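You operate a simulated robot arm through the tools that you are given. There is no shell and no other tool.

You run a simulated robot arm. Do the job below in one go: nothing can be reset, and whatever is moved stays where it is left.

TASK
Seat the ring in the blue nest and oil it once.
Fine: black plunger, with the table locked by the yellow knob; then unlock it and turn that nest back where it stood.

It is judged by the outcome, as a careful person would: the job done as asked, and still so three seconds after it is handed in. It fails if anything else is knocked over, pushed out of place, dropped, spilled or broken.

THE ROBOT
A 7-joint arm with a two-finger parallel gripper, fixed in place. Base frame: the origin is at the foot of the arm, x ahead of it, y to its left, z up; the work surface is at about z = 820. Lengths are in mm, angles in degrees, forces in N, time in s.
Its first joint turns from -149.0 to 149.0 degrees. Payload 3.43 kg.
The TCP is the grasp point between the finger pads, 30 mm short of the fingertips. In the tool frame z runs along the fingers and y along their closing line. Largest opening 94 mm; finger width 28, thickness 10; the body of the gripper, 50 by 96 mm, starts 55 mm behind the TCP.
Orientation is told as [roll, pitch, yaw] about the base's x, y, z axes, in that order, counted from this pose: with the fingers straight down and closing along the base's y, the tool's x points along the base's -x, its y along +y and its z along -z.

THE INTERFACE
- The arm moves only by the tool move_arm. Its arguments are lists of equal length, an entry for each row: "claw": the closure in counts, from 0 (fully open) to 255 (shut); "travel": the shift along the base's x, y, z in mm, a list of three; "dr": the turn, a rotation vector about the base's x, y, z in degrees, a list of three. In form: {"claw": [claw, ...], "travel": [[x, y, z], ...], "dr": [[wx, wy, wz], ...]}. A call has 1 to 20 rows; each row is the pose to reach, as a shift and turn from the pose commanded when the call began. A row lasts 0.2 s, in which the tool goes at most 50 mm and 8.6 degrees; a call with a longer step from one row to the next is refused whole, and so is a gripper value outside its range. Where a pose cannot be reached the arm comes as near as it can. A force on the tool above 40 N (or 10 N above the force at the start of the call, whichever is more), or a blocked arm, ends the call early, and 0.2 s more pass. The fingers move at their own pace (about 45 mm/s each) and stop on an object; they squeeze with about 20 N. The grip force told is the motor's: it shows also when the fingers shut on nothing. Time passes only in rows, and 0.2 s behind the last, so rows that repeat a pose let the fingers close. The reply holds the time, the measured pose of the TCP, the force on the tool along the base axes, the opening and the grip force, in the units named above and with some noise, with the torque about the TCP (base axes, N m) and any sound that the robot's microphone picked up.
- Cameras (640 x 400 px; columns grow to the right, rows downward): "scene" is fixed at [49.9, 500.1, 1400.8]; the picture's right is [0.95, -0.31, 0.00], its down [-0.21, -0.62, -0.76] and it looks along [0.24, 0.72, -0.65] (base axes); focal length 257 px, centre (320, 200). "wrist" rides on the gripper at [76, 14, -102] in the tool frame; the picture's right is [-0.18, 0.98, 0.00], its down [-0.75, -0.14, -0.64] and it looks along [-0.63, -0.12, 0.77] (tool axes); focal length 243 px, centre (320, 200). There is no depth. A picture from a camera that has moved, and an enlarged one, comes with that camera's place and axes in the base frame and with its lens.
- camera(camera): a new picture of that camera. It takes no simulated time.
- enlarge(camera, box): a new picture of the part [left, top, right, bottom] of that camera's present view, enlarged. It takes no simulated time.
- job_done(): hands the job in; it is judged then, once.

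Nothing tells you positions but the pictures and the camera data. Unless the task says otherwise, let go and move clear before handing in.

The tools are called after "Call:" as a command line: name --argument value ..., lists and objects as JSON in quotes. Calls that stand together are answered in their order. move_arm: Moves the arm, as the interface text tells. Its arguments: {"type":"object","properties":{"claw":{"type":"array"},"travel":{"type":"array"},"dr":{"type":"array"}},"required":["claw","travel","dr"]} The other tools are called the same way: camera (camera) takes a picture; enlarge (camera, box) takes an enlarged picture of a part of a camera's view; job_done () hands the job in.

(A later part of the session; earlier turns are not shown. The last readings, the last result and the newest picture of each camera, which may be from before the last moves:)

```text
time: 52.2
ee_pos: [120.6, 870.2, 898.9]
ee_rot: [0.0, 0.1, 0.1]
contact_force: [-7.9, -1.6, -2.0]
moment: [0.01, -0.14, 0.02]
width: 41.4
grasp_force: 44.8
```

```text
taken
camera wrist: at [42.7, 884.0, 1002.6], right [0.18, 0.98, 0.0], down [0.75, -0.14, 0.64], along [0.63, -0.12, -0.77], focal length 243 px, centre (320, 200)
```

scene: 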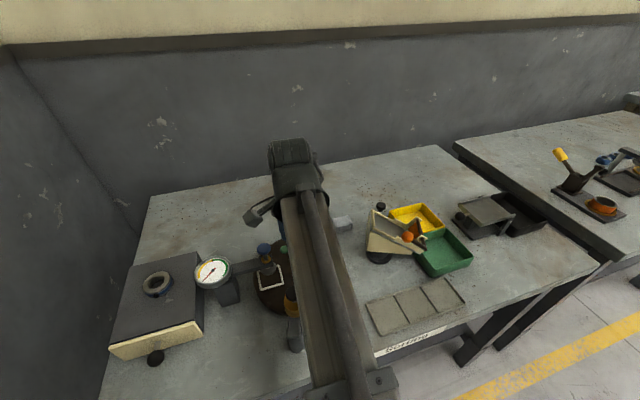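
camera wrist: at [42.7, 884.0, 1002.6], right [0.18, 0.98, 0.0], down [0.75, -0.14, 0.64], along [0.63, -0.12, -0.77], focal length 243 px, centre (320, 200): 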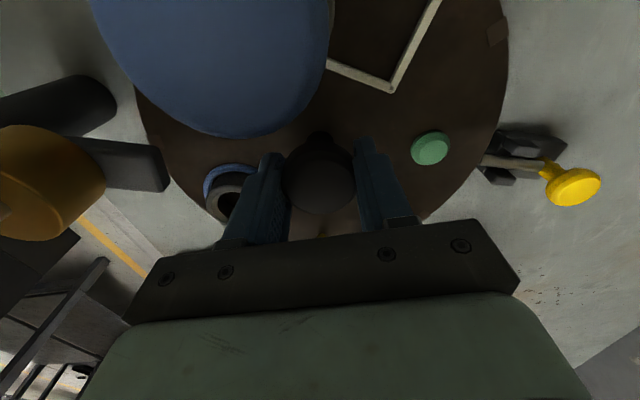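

The table has turned about 30° and everything is clear. I'll continue to about 66°, then align the next notch with the bolt by sight.

Call:
move_arm --claw '[255, 255, 255, 255, 255, 255, 255, 255, 255, 255, 255]' --travel '[[-0.3, 0, 0], [-0.3, 0, 0], [-0.3, 0, 0], [-0.3, 0, 0], [-0.3, 0, 0], [-0.3, 0, 0], [-0.3, 0, 0], [-0.3, 0, 0], [-0.3, 0, 0], [-0.3, 0, 0], [-0.3, 0, 0]]' --dr '[[0, 0, -2], [0, 0, -5], [0, 0, -9], [0, 0, -13], [0, 0, -17], [0, 0, -21], [0, 0, -25], [0, 0, -29], [0, 0, -33], [0, 0, -35], [0, 0, -36]]'

Call:
camera --camera "wrist"

Call:
camera --camera "scene"

```text
time: 54.6
ee_pos: [121.3, 869.8, 898.6]
ee_rot: [0.1, 0.1, -36.0]
contact_force: [-11.5, 18.3, 3.6]
moment: [-0.22, -0.46, -0.05]
width: 40.7
grasp_force: 44.8
```

```text
taken
camera wrist: at [65.7, 925.9, 1002.6], right [0.73, 0.69, 0.0], down [0.53, -0.56, 0.64], along [0.44, -0.46, -0.77], focal length 243 px, centre (320, 200)
```

wrist: 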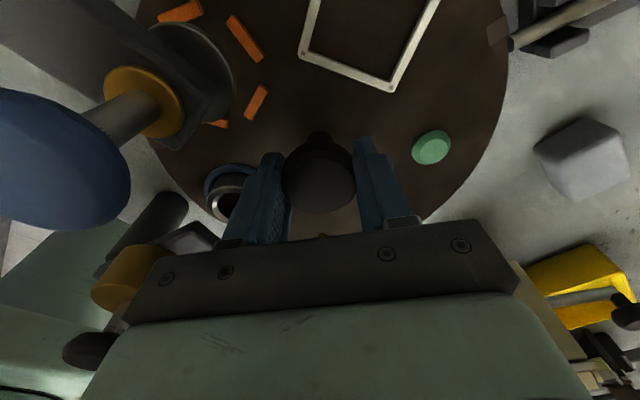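

```text
taken
```

scene: 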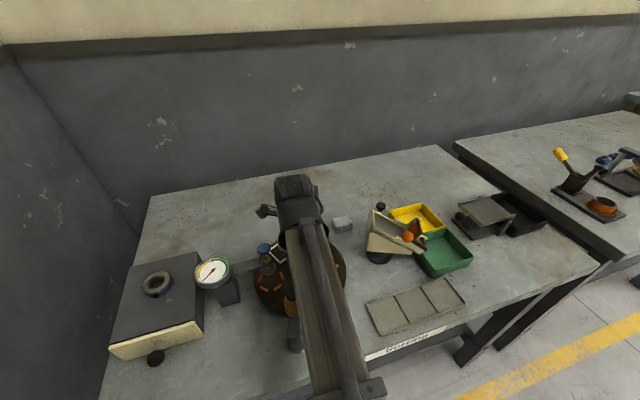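

The notch is now near the bolt tip, and there's about 20 N of side load from a small centring error. I'll zoom on the notch and bolt before correcting.

Call:
enlarge --camera "wrist" --box '[460, 0, 560, 70]'

Call:
enlarge --camera "scene" --box '[250, 195, 350, 330]'

```text
5.71 times, centred on (510, 35) of wrist
camera zoom: at [65.7, 925.9, 1002.6], right [0.73, 0.69, 0.0], down [0.53, -0.56, 0.64], along [0.44, -0.46, -0.77], focal length 1386 px, centre (-766, 1143)
```

zoom: 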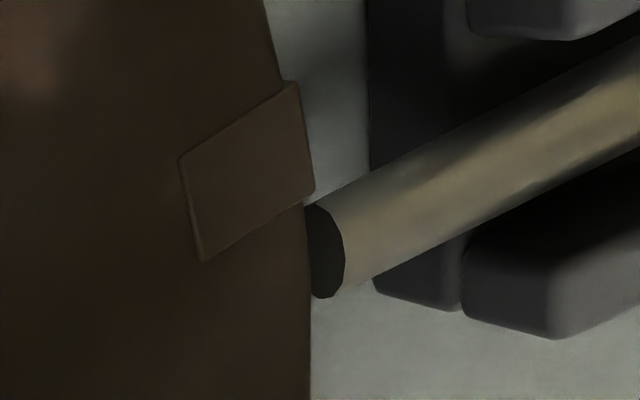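

```text
2.96 times, centred on (300, 262) of scene
camera zoom: at [49.9, 500.1, 1400.8], right [0.95, -0.31, 0.0], down [-0.21, -0.62, -0.76], along [0.24, 0.72, -0.65], focal length 760 px, centre (379, 15)
```

zoom: 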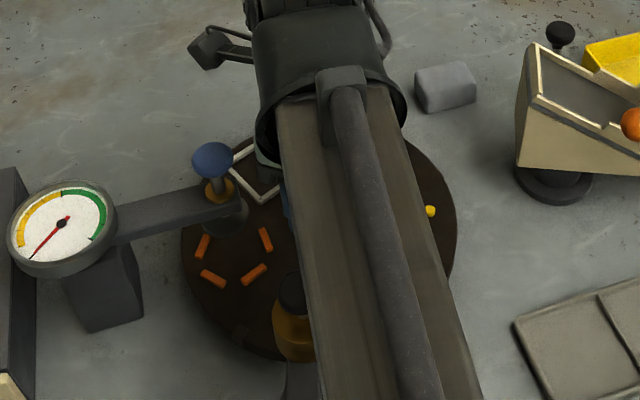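

About 5–6° remain to line the notch up with the bolt. I'll relieve the side load and turn the rest.

Call:
move_arm --claw '[255, 255, 255, 255, 255, 255]' --travel '[[-0.6, 0.4, 0], [-1, 0.6, 0], [-1, 0.6, 0], [-1, 0.6, 0], [-1, 0.6, 0], [-1, 0.6, 0]]' --dr '[[0, 0, 0], [0, 0, -1.5], [0, 0, -3], [0, 0, -4.5], [0, 0, -6], [0, 0, -6]]'

Call:
enlarge --camera "wrist" --box '[460, 0, 560, 70]'

Call:
camera --camera "wrist"

```text
time: 56.0
ee_pos: [119.5, 869.1, 898.6]
ee_rot: [0.1, 0.0, -41.9]
contact_force: [2.2, 7.4, 7.7]
moment: [0.86, 0.61, -0.08]
width: 41.3
grasp_force: 45.0
```

```text
5.71 times, centred on (510, 35) of wrist
camera zoom: at [71.7, 931.3, 1002.3], right [0.79, 0.61, 0.0], down [0.47, -0.61, 0.64], along [0.39, -0.51, -0.77], focal length 1386 px, centre (-766, 1143)
```

zoom: 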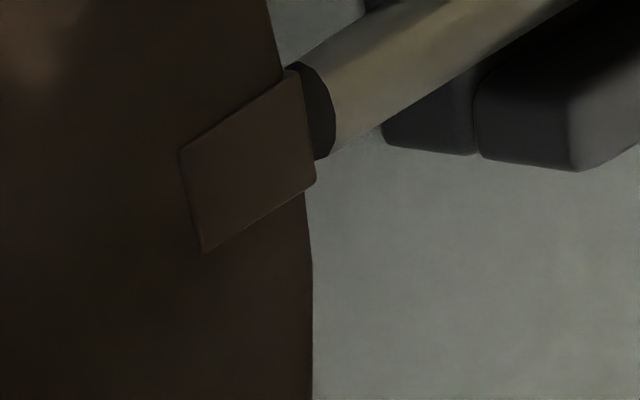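

```text
taken
camera wrist: at [71.7, 931.3, 1002.3], right [0.79, 0.61, 0.0], down [0.47, -0.61, 0.64], along [0.39, -0.51, -0.77], focal length 243 px, centre (320, 200)
```

wrist: 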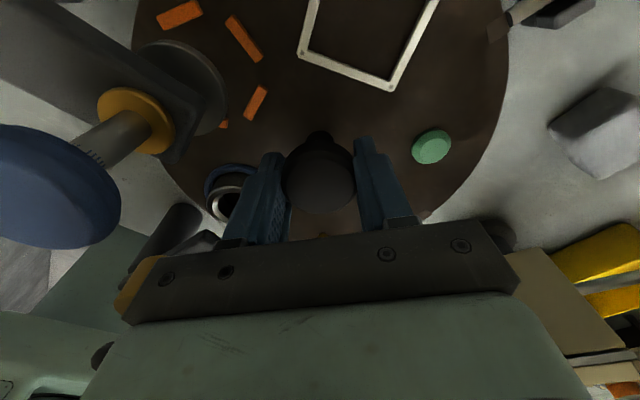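

The notch is now essentially lined up, at about 72° of turn. I'll release the knob, rise, and check the alignment from the same viewpoint I used for the original lock position.

Call:
move_arm --claw '[200, 140, 110, 100, 100, 100, 100, 100, 100, 100]' --travel '[[0, 0, 0], [0, 0, 0], [0, 0, 0], [0, 0, 0], [0, 0, 5], [0, 0, 20], [0, 0, 45], [0, 0, 75], [0, 0, 100], [0, 0, 110]]' --dr '[[0, 0, 0], [0, 0, 0], [0, 0, 0], [0, 0, 0], [0, 0, 0], [0, 0, 0], [0, 0, 0], [0, 0, 0], [0, 0, 0], [0, 0, 0]]'

Call:
camera --camera "wrist"

Call:
enlarge --camera "wrist" --box '[180, 0, 460, 190]'

```text
time: 58.2
ee_pos: [118.9, 870.5, 1007.3]
ee_rot: [0.0, 0.1, -41.8]
contact_force: [0.0, -0.1, 0.2]
moment: [-0.01, -0.02, 0.02]
width: 56.9
grasp_force: 0.0
```

```text
taken
camera wrist: at [70.7, 932.4, 1111.1], right [0.79, 0.61, 0.0], down [0.47, -0.61, 0.64], along [0.39, -0.51, -0.77], focal length 243 px, centre (320, 200)
```

wrist: 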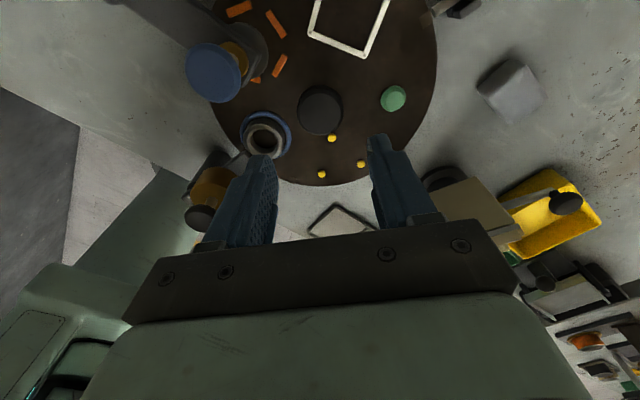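

```text
2.11 times, centred on (320, 95) of wrist
camera zoom: at [70.7, 932.4, 1111.1], right [0.79, 0.61, 0.0], down [0.47, -0.61, 0.64], along [0.39, -0.51, -0.77], focal length 511 px, centre (320, 421)
```

zoom: 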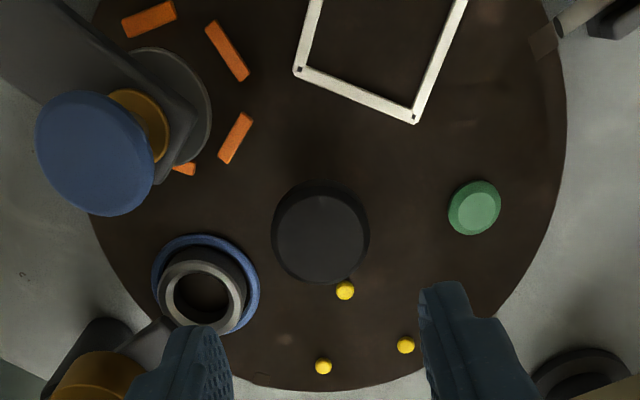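

The table has turned and the ring has moved with its nest to the oiler station. I'll now go to the earlier viewpoint (yaw 90°) to compare the bolt and notch alignment directly.

Call:
move_arm --claw '[100, 100, 100, 100, 100, 100, 100, 100, 100, 100, 100, 100, 100, 100, 100, 100, 100, 100]' --travel '[[2, 3, 0], [4, 6, 0], [6, 9, 0], [8, 12, 0], [10, 15, 0], [12, 18, 0], [14, 21, 0], [16, 25, 0], [18, 29, 0], [20, 33, 0], [22, 37, 0], [24, 41, 0], [25, 45, 0], [25, 49, 0], [25, 52, 0], [25, 54, 0], [25, 54, -3], [25, 54, -3]]' --dr '[[0, 0, 7.8], [0, 0, 15.6], [0, 0, 23.4], [0, 0, 31.2], [0, 0, 39], [0, 0, 46.8], [0, 0, 54.6], [0, 0, 62.4], [0, 0, 70.2], [0, 0, 78], [0, 0, 85.8], [0, 0, 93.6], [0, 0, 101.4], [0, 0, 109.2], [0, 0, 117], [0, 0, 124.8], [0, 0, 131.8], [0, 0, 131.8]]'

Call:
camera --camera "wrist"

Call:
enlarge --camera "wrist" --box '[280, 125, 350, 215]'

Call:
camera --camera "scene"

```text
time: 62.0
ee_pos: [144.6, 924.5, 1006.8]
ee_rot: [0.0, 0.0, 90.0]
contact_force: [0.4, -0.6, 1.5]
moment: [0.01, -0.01, -0.02]
width: 57.2
grasp_force: 0.1
```

```text
taken
camera wrist: at [128.5, 848.0, 1110.9], right [-0.98, 0.18, 0.0], down [0.14, 0.75, 0.64], along [0.12, 0.63, -0.77], focal length 243 px, centre (320, 200)
```

wrist: 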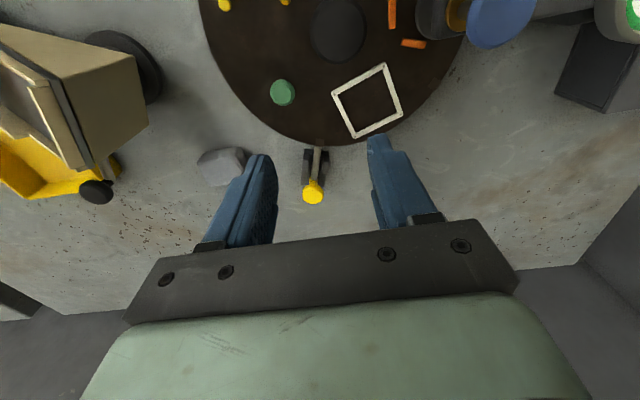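

```text
4.44 times, centred on (315, 170) of wrist
camera zoom: at [128.5, 848.0, 1110.9], right [-0.98, 0.18, 0.0], down [0.14, 0.75, 0.64], along [0.12, 0.63, -0.77], focal length 1078 px, centre (342, 333)
```

zoom: 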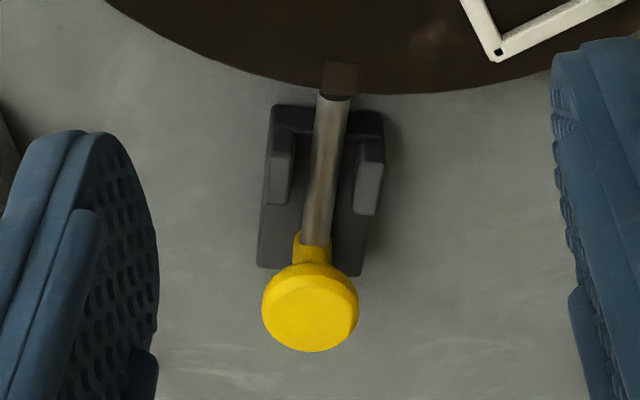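

```text
taken
```

scene: 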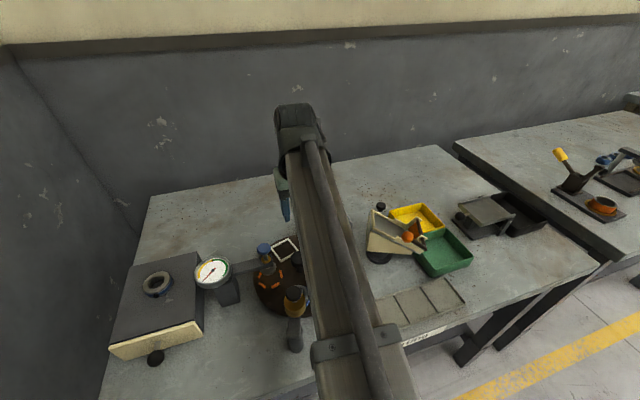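

The notch sits over the bolt just as it did originally, so it's aligned. Now I'll turn the gripper square to the bolt (yaw 72°), then tilt it outward so it can reach the yellow knob at about (174, 1038, 862).

Call:
move_arm --claw '[100, 100, 100, 100]' --travel '[[5, 10, 0], [10, 20, 0], [15, 30, 0], [15, 30, 0]]' --dr '[[0, 0, -6], [0, 0, -12], [0, 0, -17.8], [0, 0, -17.8]]'

Call:
move_arm --claw '[100, 100, 100, 100, 100, 100, 100]' --travel '[[2, 12, -8], [4, 25, -16], [6, 37, -25], [8, 50, -33], [10, 62, -42], [11, 75, -50], [11, 75, -50]]' --dr '[[3, -1, 0], [6, -2, 0], [9, -3, 0], [12, -4, 0], [14.28, -4.59, 0], [14.28, -4.59, 0], [14.28, -4.59, 0]]'

Call:
camera --camera "wrist"

Call:
camera --camera "scene"

```text
time: 63.0
ee_pos: [156.8, 955.8, 1006.0]
ee_rot: [0.0, 0.0, 72.0]
contact_force: [0.3, 0.2, 0.1]
moment: [-0.01, -0.05, -0.01]
width: 57.0
grasp_force: 0.1
```

```text
time: 64.6
ee_pos: [170.4, 1028.4, 955.1]
ee_rot: [0.0, -15.1, 72.1]
contact_force: [0.3, 0.0, -0.9]
moment: [0.03, 0.04, -0.01]
width: 57.0
grasp_force: 0.1
```

```text
taken
camera wrist: at [124.4, 937.7, 1036.0], right [-0.88, 0.47, 0.05], down [0.31, 0.49, 0.82], along [0.36, 0.73, -0.58], focal length 243 px, centre (320, 200)
```

wrist: 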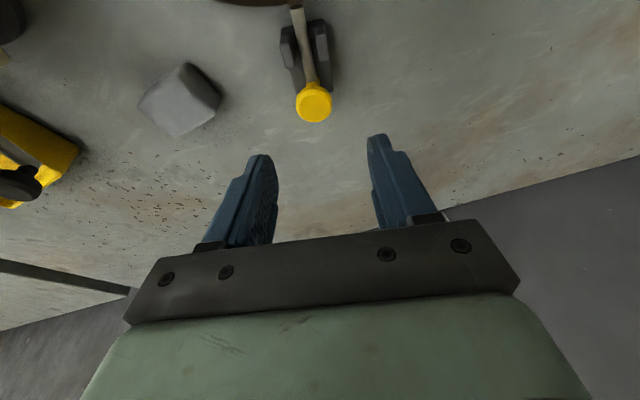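

```text
taken
```

scene: 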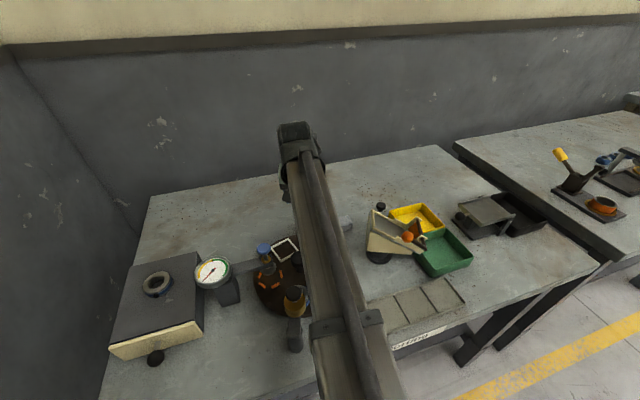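

The tilted pose is reachable. The knob is about 6 mm further along the bolt and 2.5 mm to the side, so I'll correct and descend part way to check.

Call:
move_arm --claw '[100, 100, 100, 100, 100]' --travel '[[2, 2.5, -10], [4.2, 4.7, -22], [4.2, 4.7, -34], [4.2, 4.7, -44], [4.2, 4.7, -48]]' --dr '[[0, 0, 0], [0, 0, 0], [0, 0, 0], [0, 0, 0], [0, 0, 0]]'

Call:
camera --camera "wrist"

Call:
enlarge --camera "wrist" --box '[250, 50, 400, 200]'

```text
time: 65.8
ee_pos: [174.0, 1034.4, 908.4]
ee_rot: [-0.1, -15.1, 72.0]
contact_force: [-0.6, 0.1, -0.4]
moment: [0.01, 0.0, -0.01]
width: 57.3
grasp_force: 0.0
```

```text
taken
camera wrist: at [129.6, 944.0, 988.3], right [-0.88, 0.47, 0.05], down [0.31, 0.49, 0.82], along [0.36, 0.73, -0.58], focal length 243 px, centre (320, 200)
```

wrist: 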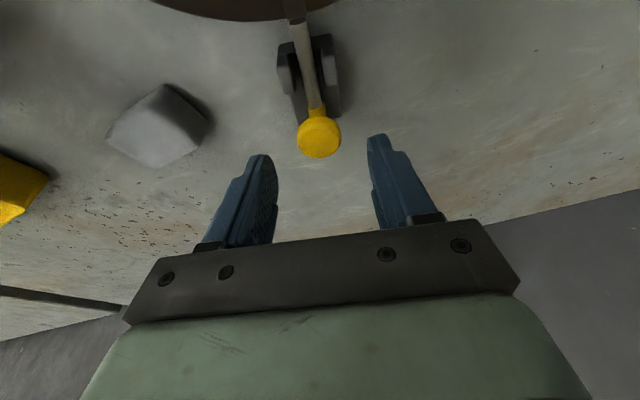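

```text
2.67 times, centred on (325, 125) of wrist
camera zoom: at [129.6, 944.0, 988.3], right [-0.88, 0.47, 0.05], down [0.31, 0.49, 0.82], along [0.36, 0.73, -0.58], focal length 647 px, centre (307, 400)
```

zoom: 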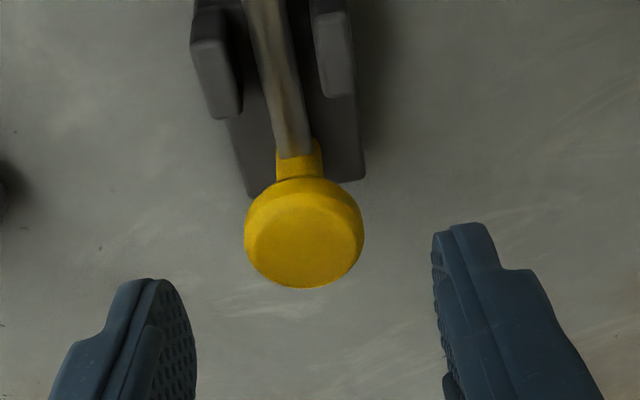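

After the remaining descent the knob will be on the tool axis. I'll go down 25 mm around the knob.

Call:
move_arm --claw '[100, 100, 100, 100, 100]' --travel '[[0, 0, -8], [0, 0, -15], [0, 0, -20], [0, 0, -24], [0, 0, -25]]' --dr '[[0, 0, 0], [0, 0, 0], [0, 0, 0], [0, 0, 0], [0, 0, 0]]'

Call:
enlarge --camera "wrist" --box '[240, 60, 400, 210]'

Call:
enlarge --camera "scene" --box '[260, 170, 360, 260]'

```text
time: 67.0
ee_pos: [174.9, 1035.4, 882.7]
ee_rot: [-0.1, -14.9, 72.1]
contact_force: [-0.3, 0.5, -0.3]
moment: [0.01, -0.01, 0.0]
width: 57.1
grasp_force: 0.1
```

```text
2.67 times, centred on (320, 135) of wrist
camera zoom: at [130.1, 943.9, 962.8], right [-0.88, 0.47, 0.05], down [0.31, 0.49, 0.81], along [0.36, 0.73, -0.58], focal length 647 px, centre (320, 373)
```

zoom: 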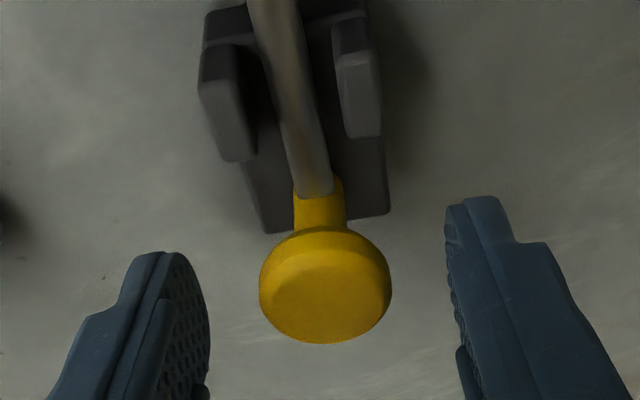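

```text
4.44 times, centred on (310, 215) of scene
camera zoom: at [49.9, 500.1, 1400.8], right [0.95, -0.31, 0.0], down [-0.21, -0.62, -0.76], along [0.24, 0.72, -0.65], focal length 1141 px, centre (364, 133)
```

zoom: 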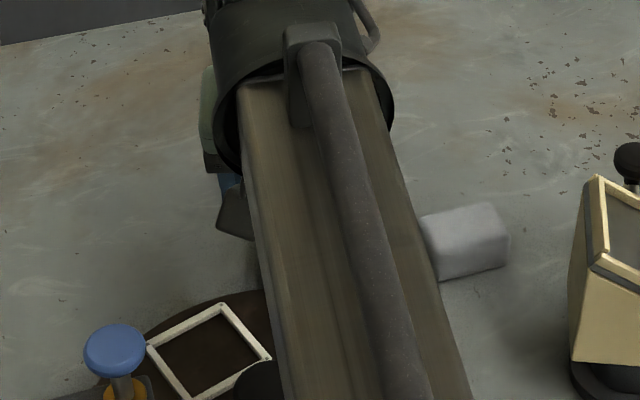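

The knob is between the fingertips. I'll shift 1 mm sideways and close on it.

Call:
move_arm --claw '[110, 130, 150, 180, 255, 255, 255]' --travel '[[-1.1, 0.3, 0], [-1.1, 0.3, 0], [-1.1, 0.3, 0], [-1.1, 0.3, 0], [-1.1, 0.3, 0], [-1.1, 0.3, 0], [-1.1, 0.3, 0]]' --dr '[[0, 0, 0], [0, 0, 0], [0, 0, 0], [0, 0, 0], [0, 0, 0], [0, 0, 0], [0, 0, 0]]'

Call:
enlarge --camera "wrist" --box '[240, 60, 400, 210]'

```text
time: 68.6
ee_pos: [174.8, 1035.0, 882.9]
ee_rot: [0.2, -15.0, 72.1]
contact_force: [-4.6, 1.8, -1.2]
moment: [0.1, 0.03, -0.02]
width: 27.0
grasp_force: 45.6
```

```text
2.67 times, centred on (320, 135) of wrist
camera zoom: at [128.3, 943.8, 962.5], right [-0.88, 0.47, 0.05], down [0.31, 0.49, 0.81], along [0.36, 0.73, -0.58], focal length 647 px, centre (320, 373)
```

zoom: 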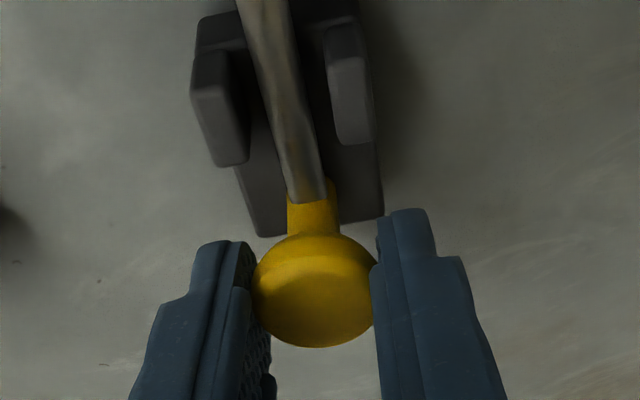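

The knob is gripped at 27 mm. I'll push it toward the table along the bolt in small steps and watch the force.

Call:
move_arm --claw '[255, 255, 255, 255]' --travel '[[-0.3, -0.95, 0], [-0.61, -1.9, 0], [-0.92, -2.86, 0], [-1.22, -3.81, 0]]' --dr '[[0, 0, 0], [0, 0, 0], [0, 0, 0], [0, 0, 0]]'

Call:
enlarge --camera "wrist" --box '[240, 10, 400, 160]'

```text
time: 69.6
ee_pos: [172.0, 1030.1, 881.3]
ee_rot: [0.0, -15.0, 72.1]
contact_force: [-5.0, 1.8, -9.6]
moment: [0.7, -0.1, 0.01]
width: 27.5
grasp_force: 45.0
```

```text
2.67 times, centred on (320, 85) of wrist
camera zoom: at [126.7, 939.3, 962.6], right [-0.88, 0.47, 0.05], down [0.31, 0.49, 0.81], along [0.36, 0.73, -0.58], focal length 647 px, centre (320, 507)
```

zoom: 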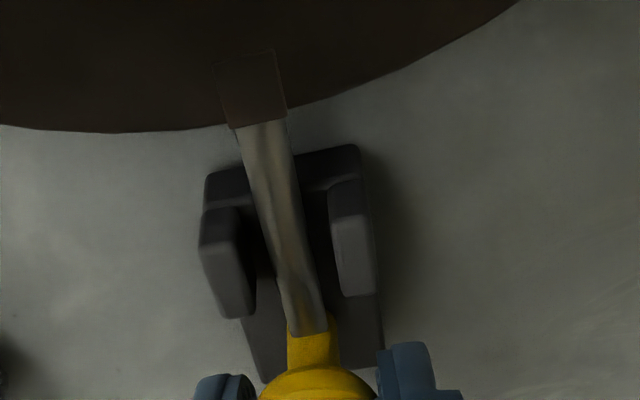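

The bolt slides freely with low force. I'll keep pushing inward until it stops.

Call:
move_arm --claw '[255, 255, 255, 255, 255]' --travel '[[-0.3, -0.95, 0], [-0.61, -1.9, 0], [-0.92, -2.86, 0], [-1.22, -3.81, 0], [-1.53, -4.76, 0]]' --dr '[[0, 0, 0], [0, 0, 0], [0, 0, 0], [0, 0, 0], [0, 0, 0]]'

Call:
enlarge --camera "wrist" --box '[240, 10, 400, 160]'

```text
time: 70.8
ee_pos: [171.2, 1025.2, 882.8]
ee_rot: [0.1, -15.0, 72.1]
contact_force: [-11.6, 2.8, -2.0]
moment: [-0.85, 0.52, 0.02]
width: 27.2
grasp_force: 44.8
```

```text
2.67 times, centred on (320, 85) of wrist
camera zoom: at [125.1, 933.8, 962.6], right [-0.88, 0.47, 0.05], down [0.31, 0.49, 0.81], along [0.36, 0.73, -0.58], focal length 647 px, centre (320, 507)
```

zoom: 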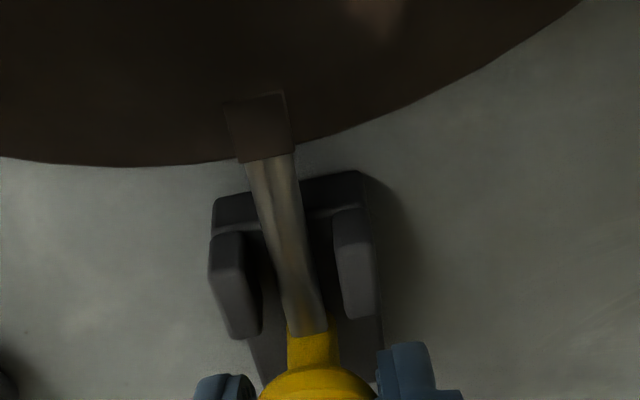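

The bolt tip is entering the notch. I'll keep going a few more millimetres with a small sideways correction.

Call:
move_arm --claw '[255, 255, 255, 255, 255]' --travel '[[-1.0, -0.6, 0], [-1.4, -1.6, 0], [-1.75, -2.6, 0], [-2.1, -3.6, 0], [-2.4, -4.5, 0]]' --dr '[[0, 0, 0], [0, 0, 0], [0, 0, 0], [0, 0, 0], [0, 0, 0]]'

Call:
enlarge --camera "wrist" --box '[240, 10, 400, 160]'

```text
time: 72.0
ee_pos: [168.4, 1021.8, 881.6]
ee_rot: [0.0, -15.1, 72.1]
contact_force: [-0.7, 12.2, 4.9]
moment: [-0.84, 0.07, -0.21]
width: 27.4
grasp_force: 45.5
```

```text
2.67 times, centred on (320, 85) of wrist
camera zoom: at [123.9, 930.9, 962.3], right [-0.88, 0.47, 0.05], down [0.31, 0.49, 0.82], along [0.36, 0.73, -0.58], focal length 647 px, centre (320, 507)
```

zoom: 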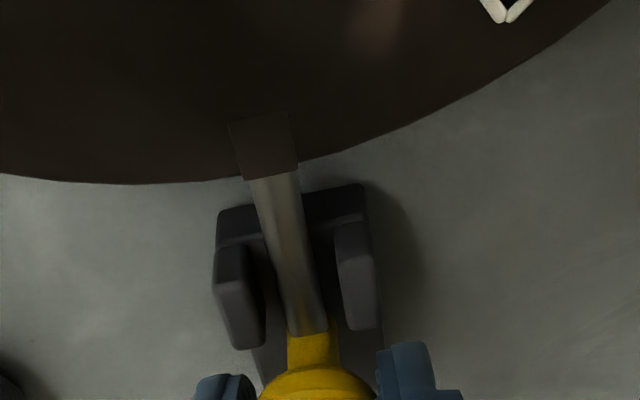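

Resistance is starting to build at 12 N, after about 14 mm of travel. I'll push 2 mm more to see whether this is the end stop.

Call:
move_arm --claw '[255, 255, 255]' --travel '[[-0.3, -0.95, 0], [-0.6, -1.9, 0], [-0.6, -1.9, 0]]' --dr '[[0, 0, 0], [0, 0, 0], [0, 0, 0]]'

Call:
enlarge --camera "wrist" --box '[240, 10, 400, 160]'

```text
time: 72.8
ee_pos: [169.4, 1022.2, 881.9]
ee_rot: [0.0, -15.3, 72.1]
contact_force: [14.8, 30.4, 2.7]
moment: [-0.21, 0.19, -0.24]
width: 27.3
grasp_force: 45.4
```

```text
2.67 times, centred on (320, 85) of wrist
camera zoom: at [123.7, 930.5, 962.0], right [-0.88, 0.47, 0.05], down [0.31, 0.49, 0.82], along [0.36, 0.73, -0.57], focal length 647 px, centre (320, 507)
```

zoom: 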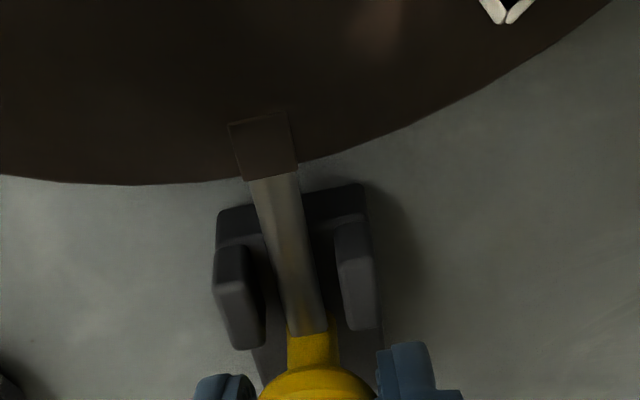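

The bolt is at its end stop, fully home, so the table should be locked. I'll open the fingers and rise clear to check that it stays in.

Call:
move_arm --claw '[200, 150, 110, 100, 100, 100, 100, 100, 100]' --travel '[[0.3, 0.9, 0], [0.3, 0.9, 0], [0.3, 0.9, 0], [0.3, 0.9, 0], [0.3, 0.9, 5], [0.3, 0.9, 20], [0.3, 0.9, 40], [0.3, 0.9, 60], [0.3, 0.9, 70]]' --dr '[[0, 0, 0], [0, 0, 0], [0, 0, 0], [0, 0, 0], [0, 0, 0], [0, 0, 0], [0, 0, 0], [0, 0, 0], [0, 0, 0]]'

Call:
camera --camera "wrist"

Call:
enlarge --camera "wrist" --box '[250, 0, 390, 130]'

```text
time: 74.8
ee_pos: [168.5, 1018.1, 952.7]
ee_rot: [0.1, -15.0, 72.1]
contact_force: [0.3, -0.3, 0.9]
moment: [-0.01, -0.01, -0.03]
width: 57.2
grasp_force: 0.0
```

```text
taken
camera wrist: at [122.7, 927.8, 1032.4], right [-0.88, 0.47, 0.05], down [0.31, 0.49, 0.82], along [0.36, 0.73, -0.58], focal length 243 px, centre (320, 200)
```

wrist: 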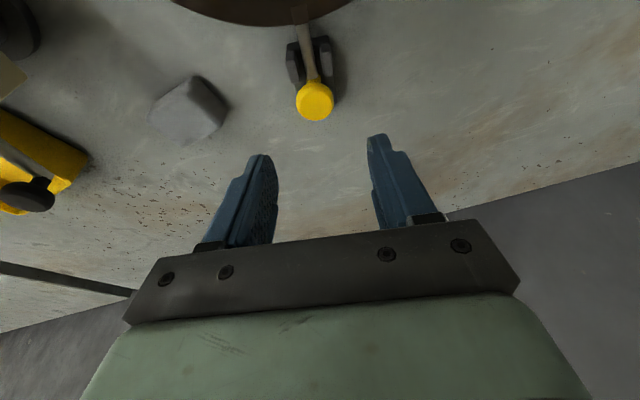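

```text
3.08 times, centred on (320, 65) of wrist
camera zoom: at [122.7, 927.8, 1032.4], right [-0.88, 0.47, 0.05], down [0.31, 0.49, 0.82], along [0.36, 0.73, -0.58], focal length 746 px, centre (320, 615)
```

zoom: 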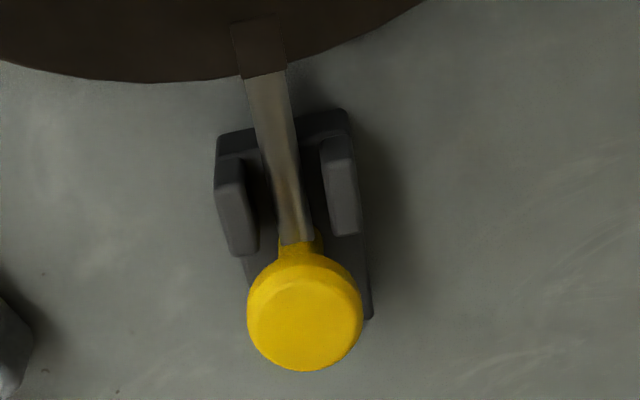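

The bolt stays in and the table is locked. Now I'll rise, undo the tilt, and head over to the black oiler plunger at about (83, 752, 957).

Call:
move_arm --claw '[100, 100, 100, 120, 150, 200, 255, 255]' --travel '[[0, -5, 15], [0, -15, 35], [-5, -30, 60], [-10, -50, 80], [-15, -75, 90], [-20, -100, 100], [-25, -125, 100], [-30, -140, 100]]' --dr '[[-2, 0.65, 0], [-5, 1.6, 0], [-9, 2.9, 0], [-12, 3.86, 0], [-14.28, 4.59, 0], [-14.28, 4.59, 0], [-14.28, 4.59, 0], [-14.28, 4.59, 0]]'

Call:
move_arm --claw '[255, 255, 255, 255, 255, 255, 255, 255, 255, 255, 255]' --travel '[[-6, -13, 0], [-12, -26, 0], [-18, -39, 0], [-24, -52, 0], [-30, -65, 0], [-36, -78, 0], [-42, -91, 0], [-48, -104, 0], [-54, -116, 0], [-55, -125, 0], [-55, -125, 0]]' --dr '[[0, 0, -7.5], [0, 0, -15], [0, 0, -22.5], [0, 0, -30], [0, 0, -37.5], [0, 0, -45], [0, 0, -52.5], [0, 0, -60], [0, 0, -67.5], [0, 0, -72], [0, 0, -72]]'

Call:
camera --camera "wrist"

Call:
camera --camera "scene"

```text
time: 76.6
ee_pos: [136.9, 877.6, 1053.8]
ee_rot: [0.0, 0.1, 72.2]
contact_force: [0.3, 0.8, -0.3]
moment: [0.01, 0.0, -0.02]
width: 0.0
grasp_force: 19.7
```

```text
time: 79.0
ee_pos: [82.8, 754.7, 1051.8]
ee_rot: [0.0, 0.0, 0.0]
contact_force: [0.6, -1.1, -0.2]
moment: [0.0, 0.02, -0.01]
width: 0.4
grasp_force: 20.0
```

```text
taken
camera wrist: at [5.4, 768.7, 1155.8], right [0.18, 0.98, 0.0], down [0.75, -0.14, 0.64], along [0.63, -0.12, -0.77], focal length 243 px, centre (320, 200)
```

wrist: 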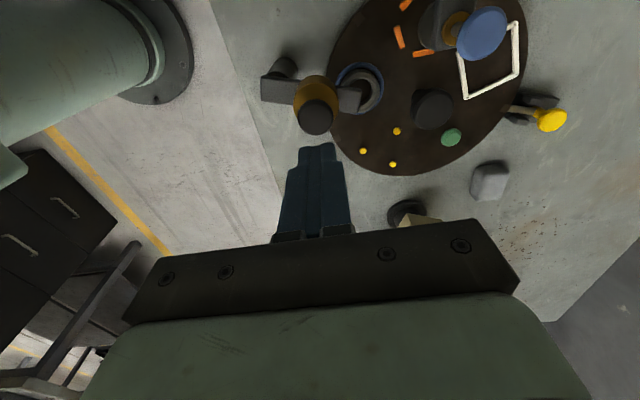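

```text
taken
```

scene: 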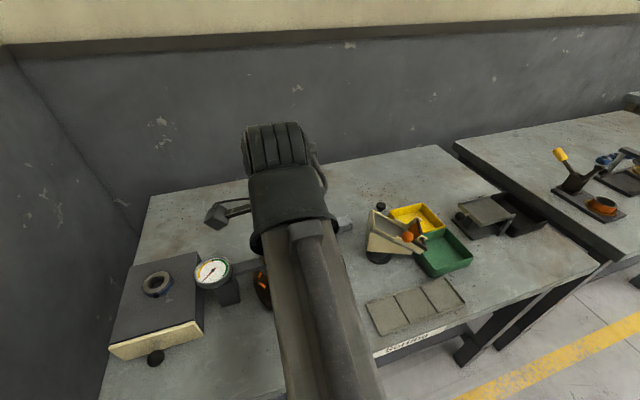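

The black cap sits almost exactly under the gripper, offset only about (−2, −3) mm. I'll zoom in to confirm the ring is under the spout.

Call:
enlarge --camera "wrist" --box '[250, 40, 410, 160]'

Call:
enlarge --camera "wrist" --box '[290, 60, 400, 150]'

```text
3.33 times, centred on (330, 100) of wrist
camera zoom: at [5.4, 768.7, 1155.8], right [0.18, 0.98, 0.0], down [0.75, -0.14, 0.64], along [0.63, -0.12, -0.77], focal length 809 px, centre (287, 533)
```

zoom: 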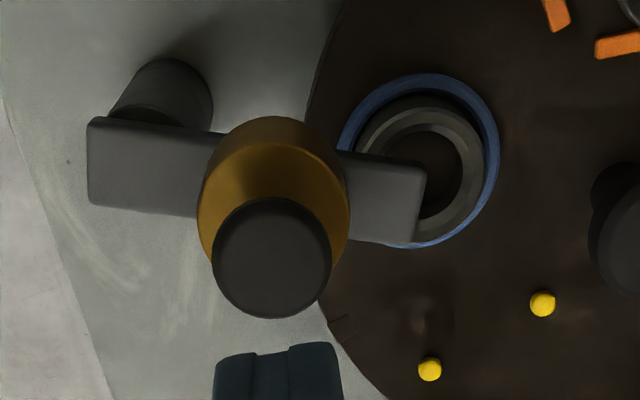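

```text
4.44 times, centred on (345, 105) of wrist
camera zoom: at [5.4, 768.7, 1155.8], right [0.18, 0.98, 0.0], down [0.75, -0.14, 0.64], along [0.63, -0.12, -0.77], focal length 1078 px, centre (209, 622)
```

zoom: 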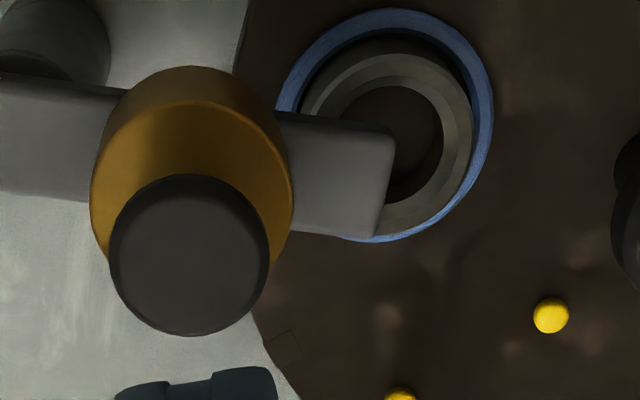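

The spout is right over the ring and the cap centre is about (81, 751). I'll move over it and come down to just above the cap.

Call:
move_arm --claw '[255, 255, 255, 255, 255]' --travel '[[-2.2, -3.4, -10], [-2.2, -3.4, -25], [-2.2, -3.4, -40], [-2.2, -3.4, -50], [-2.2, -3.4, -54]]' --dr '[[0, 0, 0], [0, 0, 0], [0, 0, 0], [0, 0, 0], [0, 0, 0]]'

Call:
enlarge --camera "wrist" --box '[240, 60, 400, 190]'

Call:
enlarge --camera "scene" --box '[230, 220, 350, 350]'

```text
time: 80.2
ee_pos: [80.6, 752.5, 999.2]
ee_rot: [0.0, -0.1, 0.1]
contact_force: [0.3, -0.8, -0.3]
moment: [-0.01, 0.01, 0.0]
width: 0.0
grasp_force: 20.1
```

```text
3.08 times, centred on (320, 125) of wrist
camera zoom: at [3.2, 766.3, 1103.2], right [0.18, 0.98, 0.0], down [0.75, -0.14, 0.64], along [0.63, -0.12, -0.77], focal length 746 px, centre (320, 431)
```

zoom: 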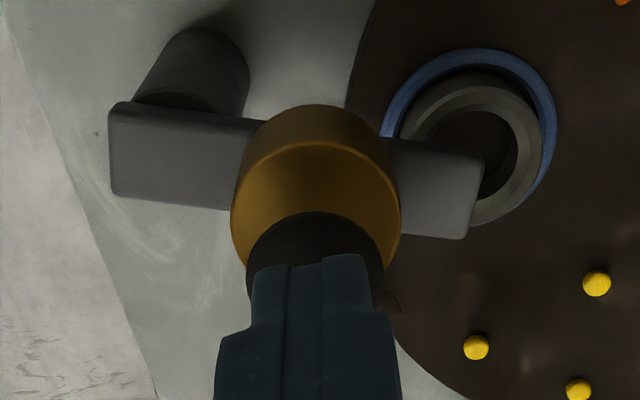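

```text
3.08 times, centred on (290, 285) of scene
camera zoom: at [49.9, 500.1, 1400.8], right [0.95, -0.31, 0.0], down [-0.21, -0.62, -0.76], along [0.24, 0.72, -0.65], focal length 790 px, centre (412, -62)
```

zoom: 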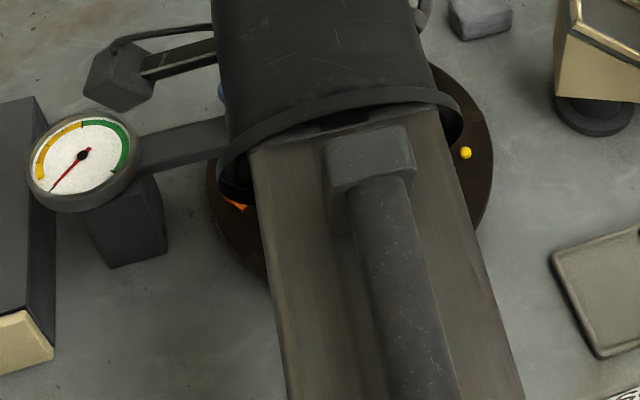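

The fingertips are centred over the black cap. I'll lower to find first contact.

Call:
move_arm --claw '[255, 255, 255, 255, 255, 255]' --travel '[[0, 0, -3], [0, 0, -6], [0, 0, -8], [0, 0, -10], [0, 0, -11], [0, 0, -12]]' --dr '[[0, 0, 0], [0, 0, 0], [0, 0, 0], [0, 0, 0], [0, 0, 0], [0, 0, 0]]'

Call:
enlarge --camera "wrist" --box '[240, 60, 400, 190]'

```text
time: 81.6
ee_pos: [80.6, 752.6, 986.8]
ee_rot: [0.0, 0.0, 0.1]
contact_force: [-0.1, 0.5, 2.0]
moment: [0.02, 0.02, -0.03]
width: 0.3
grasp_force: 20.0
```

```text
3.08 times, centred on (320, 125) of wrist
camera zoom: at [3.2, 765.8, 1089.7], right [0.18, 0.98, 0.0], down [0.75, -0.14, 0.64], along [0.63, -0.12, -0.77], focal length 746 px, centre (320, 431)
```

zoom: 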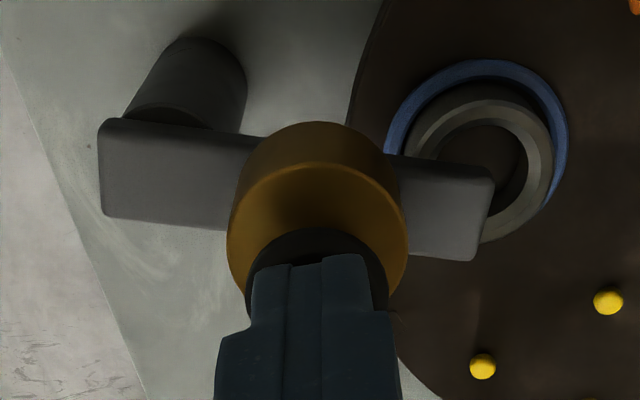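

Light contact (2 N) with the cap at z ≈ 957. Now I'll make one continuous press, watching for the bottom or a sound.

Call:
move_arm --claw '[255, 255, 255, 255, 255, 255, 255, 255]' --travel '[[0, 0, -1], [0, 0, -2], [0, 0, -3], [0, 0, -4], [0, 0, -5], [0, 0, -6], [0, 0, -7], [0, 0, -8]]' --dr '[[0, 0, 0], [0, 0, 0], [0, 0, 0], [0, 0, 0], [0, 0, 0], [0, 0, 0], [0, 0, 0], [0, 0, 0]]'

Call:
enlarge --camera "wrist" --box '[240, 60, 400, 190]'

```text
time: 83.4
ee_pos: [81.4, 750.5, 977.2]
ee_rot: [0.0, 0.0, 0.1]
contact_force: [1.1, -1.1, 3.9]
moment: [0.0, -0.02, -0.02]
width: 0.1
grasp_force: 20.4
heard: click
```

```text
3.08 times, centred on (320, 125) of wrist
camera zoom: at [3.2, 765.6, 1082.3], right [0.18, 0.98, 0.0], down [0.75, -0.14, 0.64], along [0.63, -0.12, -0.77], focal length 746 px, centre (320, 431)
```

zoom: 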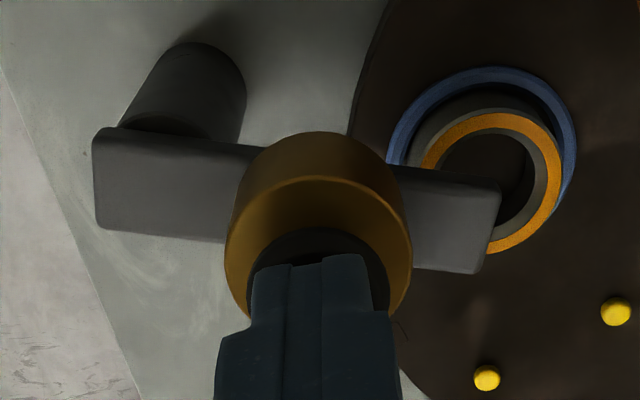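

A click was heard and the ring now shows an amber oil band, so it has been oiled once. I'll lift straight off the plunger without touching it again.

Call:
move_arm --claw '[255, 255, 255, 255, 255, 255, 255, 255]' --travel '[[0, 0, 2], [0, 0, 5], [0, 0, 10], [0, 0, 20], [0, 0, 35], [0, 0, 55], [0, 0, 75], [0, 0, 80]]' --dr '[[0, 0, 0], [0, 0, 0], [0, 0, 0], [0, 0, 0], [0, 0, 0], [0, 0, 0], [0, 0, 0], [0, 0, 0]]'

Call:
enlarge --camera "wrist" --box '[250, 40, 410, 160]'

```text
time: 85.2
ee_pos: [81.5, 750.4, 1059.8]
ee_rot: [0.0, 0.0, 0.1]
contact_force: [0.1, 0.6, 0.3]
moment: [0.0, 0.0, 0.0]
width: 0.3
grasp_force: 19.8
```

```text
3.33 times, centred on (330, 100) of wrist
camera zoom: at [4.9, 764.9, 1163.1], right [0.18, 0.98, 0.0], down [0.75, -0.14, 0.64], along [0.63, -0.12, -0.77], focal length 809 px, centre (287, 533)
```

zoom: 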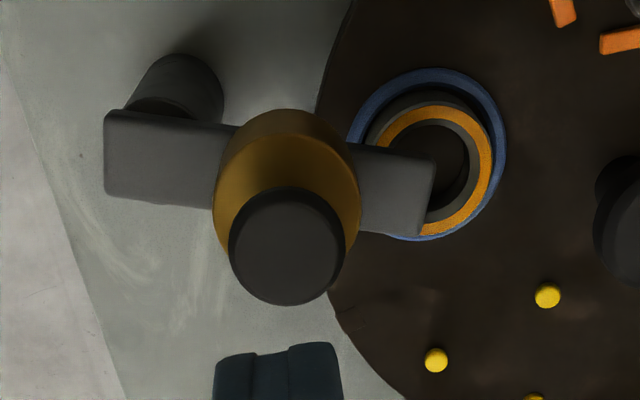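

The plunger has sprung back. Now I'll retrace my path to the yellow knob to unlock the table.

Call:
move_arm --claw '[255, 255, 255, 255, 220, 180, 140, 110, 100, 100, 100]' --travel '[[6, 13, 0], [12, 26, 0], [18, 39, 0], [24, 52, 0], [30, 65, 0], [36, 78, 0], [42, 91, 0], [48, 104, 0], [54, 116, 0], [55.4, 127, -6], [55.4, 127, -6]]' --dr '[[0, 0, 7.5], [0, 0, 15], [0, 0, 22.5], [0, 0, 30], [0, 0, 37.5], [0, 0, 45], [0, 0, 52.5], [0, 0, 60], [0, 0, 67.5], [0, 0, 72], [0, 0, 72]]'

Call:
move_arm --claw '[100, 100, 100, 100, 100, 100, 100, 100, 100]' --travel '[[5, 15, 0], [10, 40, 0], [15, 65, -10], [20, 90, -20], [25, 110, -40], [30, 125, -65], [31, 135, -85], [31.6, 140.5, -101], [31.6, 140.5, -101]]' --dr '[[0, 0, 0], [0, 0, 0], [2.28, -0.73, 0], [5.28, -1.7, 0], [9.28, -2.98, 0], [12.28, -3.95, 0], [14.28, -4.59, 0], [14.28, -4.59, 0], [14.28, -4.59, 0]]'

Call:
camera --camera "wrist"

Call:
enlarge --camera "wrist" --box '[250, 0, 390, 130]'

```text
time: 87.6
ee_pos: [136.7, 878.2, 1052.6]
ee_rot: [0.0, 0.0, 72.2]
contact_force: [0.5, -0.3, 0.1]
moment: [0.01, 0.0, 0.0]
width: 57.2
grasp_force: 0.1
```

```text
time: 89.6
ee_pos: [168.1, 1020.3, 952.5]
ee_rot: [0.0, -15.1, 72.1]
contact_force: [0.5, 0.2, -0.2]
moment: [0.02, 0.01, -0.01]
width: 57.1
grasp_force: 0.1
```

```text
taken
camera wrist: at [123.3, 929.3, 1032.6], right [-0.88, 0.47, 0.05], down [0.31, 0.49, 0.82], along [0.36, 0.73, -0.58], focal length 243 px, centre (320, 200)
```

wrist: 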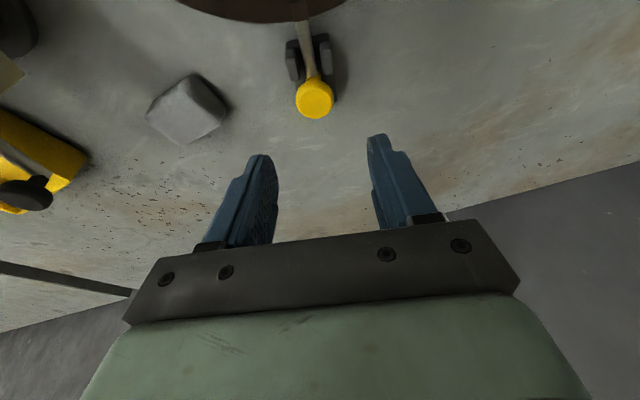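

```text
3.08 times, centred on (320, 65) of wrist
camera zoom: at [123.3, 929.3, 1032.6], right [-0.88, 0.47, 0.05], down [0.31, 0.49, 0.82], along [0.36, 0.73, -0.58], focal length 746 px, centre (320, 615)
```

zoom: 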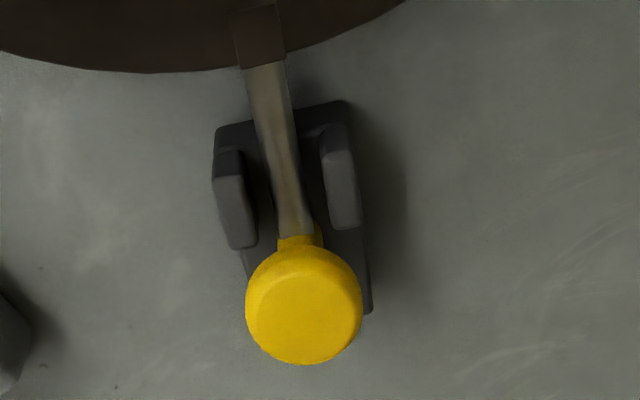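

The knob is where I left it with the bolt still in. I'll descend around it as before.

Call:
move_arm --claw '[100, 100, 100, 100, 100, 100]' --travel '[[1, -0.3, -15], [1, -0.3, -32], [1, -0.3, -48], [1, -0.3, -60], [1, -0.3, -67], [1, -0.3, -69.5]]' --dr '[[0, 0, 0], [0, 0, 0], [0, 0, 0], [0, 0, 0], [0, 0, 0], [0, 0, 0]]'

Call:
enlarge --camera "wrist" --box '[240, 60, 400, 210]'

```text
time: 91.0
ee_pos: [168.2, 1019.4, 880.6]
ee_rot: [0.1, -15.0, 72.2]
contact_force: [-0.7, 1.1, -0.1]
moment: [0.03, 0.03, 0.0]
width: 57.4
grasp_force: 0.1
```

```text
2.67 times, centred on (320, 135) of wrist
camera zoom: at [122.9, 928.0, 961.6], right [-0.88, 0.47, 0.05], down [0.31, 0.49, 0.81], along [0.36, 0.73, -0.58], focal length 647 px, centre (320, 373)
```

zoom: 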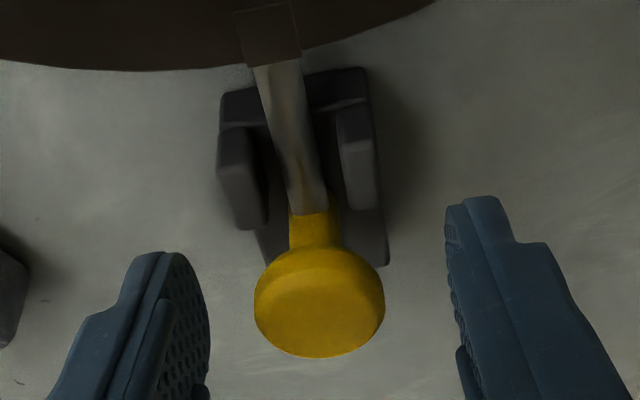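

Well placed; I'll shift 1.5 mm outward, close on the knob, and then pull the bolt out.

Call:
move_arm --claw '[110, 130, 150, 180, 255, 255, 255]' --travel '[[0.5, 1.4, 0], [0.5, 1.4, 0], [0.5, 1.4, 0], [0.5, 1.4, 0], [0.5, 1.4, 0], [0.5, 1.4, 0], [0.5, 1.4, 0]]' --dr '[[0, 0, 0], [0, 0, 0], [0, 0, 0], [0, 0, 0], [0, 0, 0], [0, 0, 0], [0, 0, 0]]'

Call:
move_arm --claw '[255, 255, 255, 255, 255, 255]' --travel '[[0.3, 0.95, 0], [0.61, 1.9, 0], [0.92, 2.86, 0], [1.22, 3.81, 0], [1.53, 4.76, 0], [1.84, 5.7, 0]]' --dr '[[0, 0, 0], [0, 0, 0], [0, 0, 0], [0, 0, 0], [0, 0, 0], [0, 0, 0]]'

Call:
enlarge --camera "wrist" --box '[240, 10, 400, 160]'

```text
time: 92.6
ee_pos: [169.4, 1020.9, 881.8]
ee_rot: [0.2, -15.0, 72.1]
contact_force: [-3.7, 1.5, 0.6]
moment: [0.05, 0.1, -0.09]
width: 33.5
grasp_force: 44.5
```

```text
time: 93.9
ee_pos: [169.1, 1021.5, 880.9]
ee_rot: [0.0, -14.4, 72.2]
contact_force: [-2.8, -2.9, 6.9]
moment: [-0.05, -0.28, -0.21]
width: 33.6
grasp_force: 44.7
stopped in row 6: the force on the tool passed its limit at 42 N (the readings are from after the stop); the commanded pose is now the measured one
```

```text
2.67 times, centred on (320, 85) of wrist
camera zoom: at [123.9, 930.2, 962.5], right [-0.88, 0.47, 0.05], down [0.31, 0.5, 0.81], along [0.36, 0.73, -0.59], focal length 647 px, centre (320, 507)
```

zoom: 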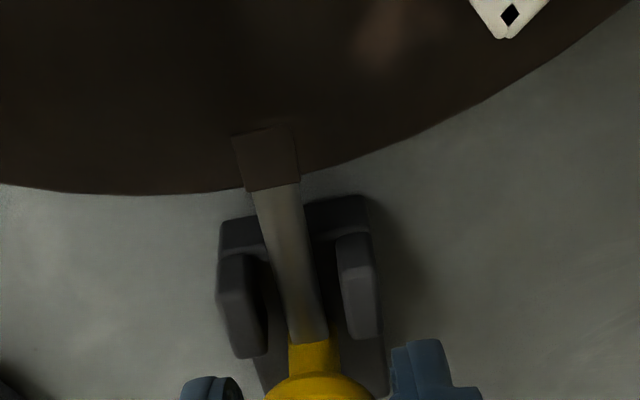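

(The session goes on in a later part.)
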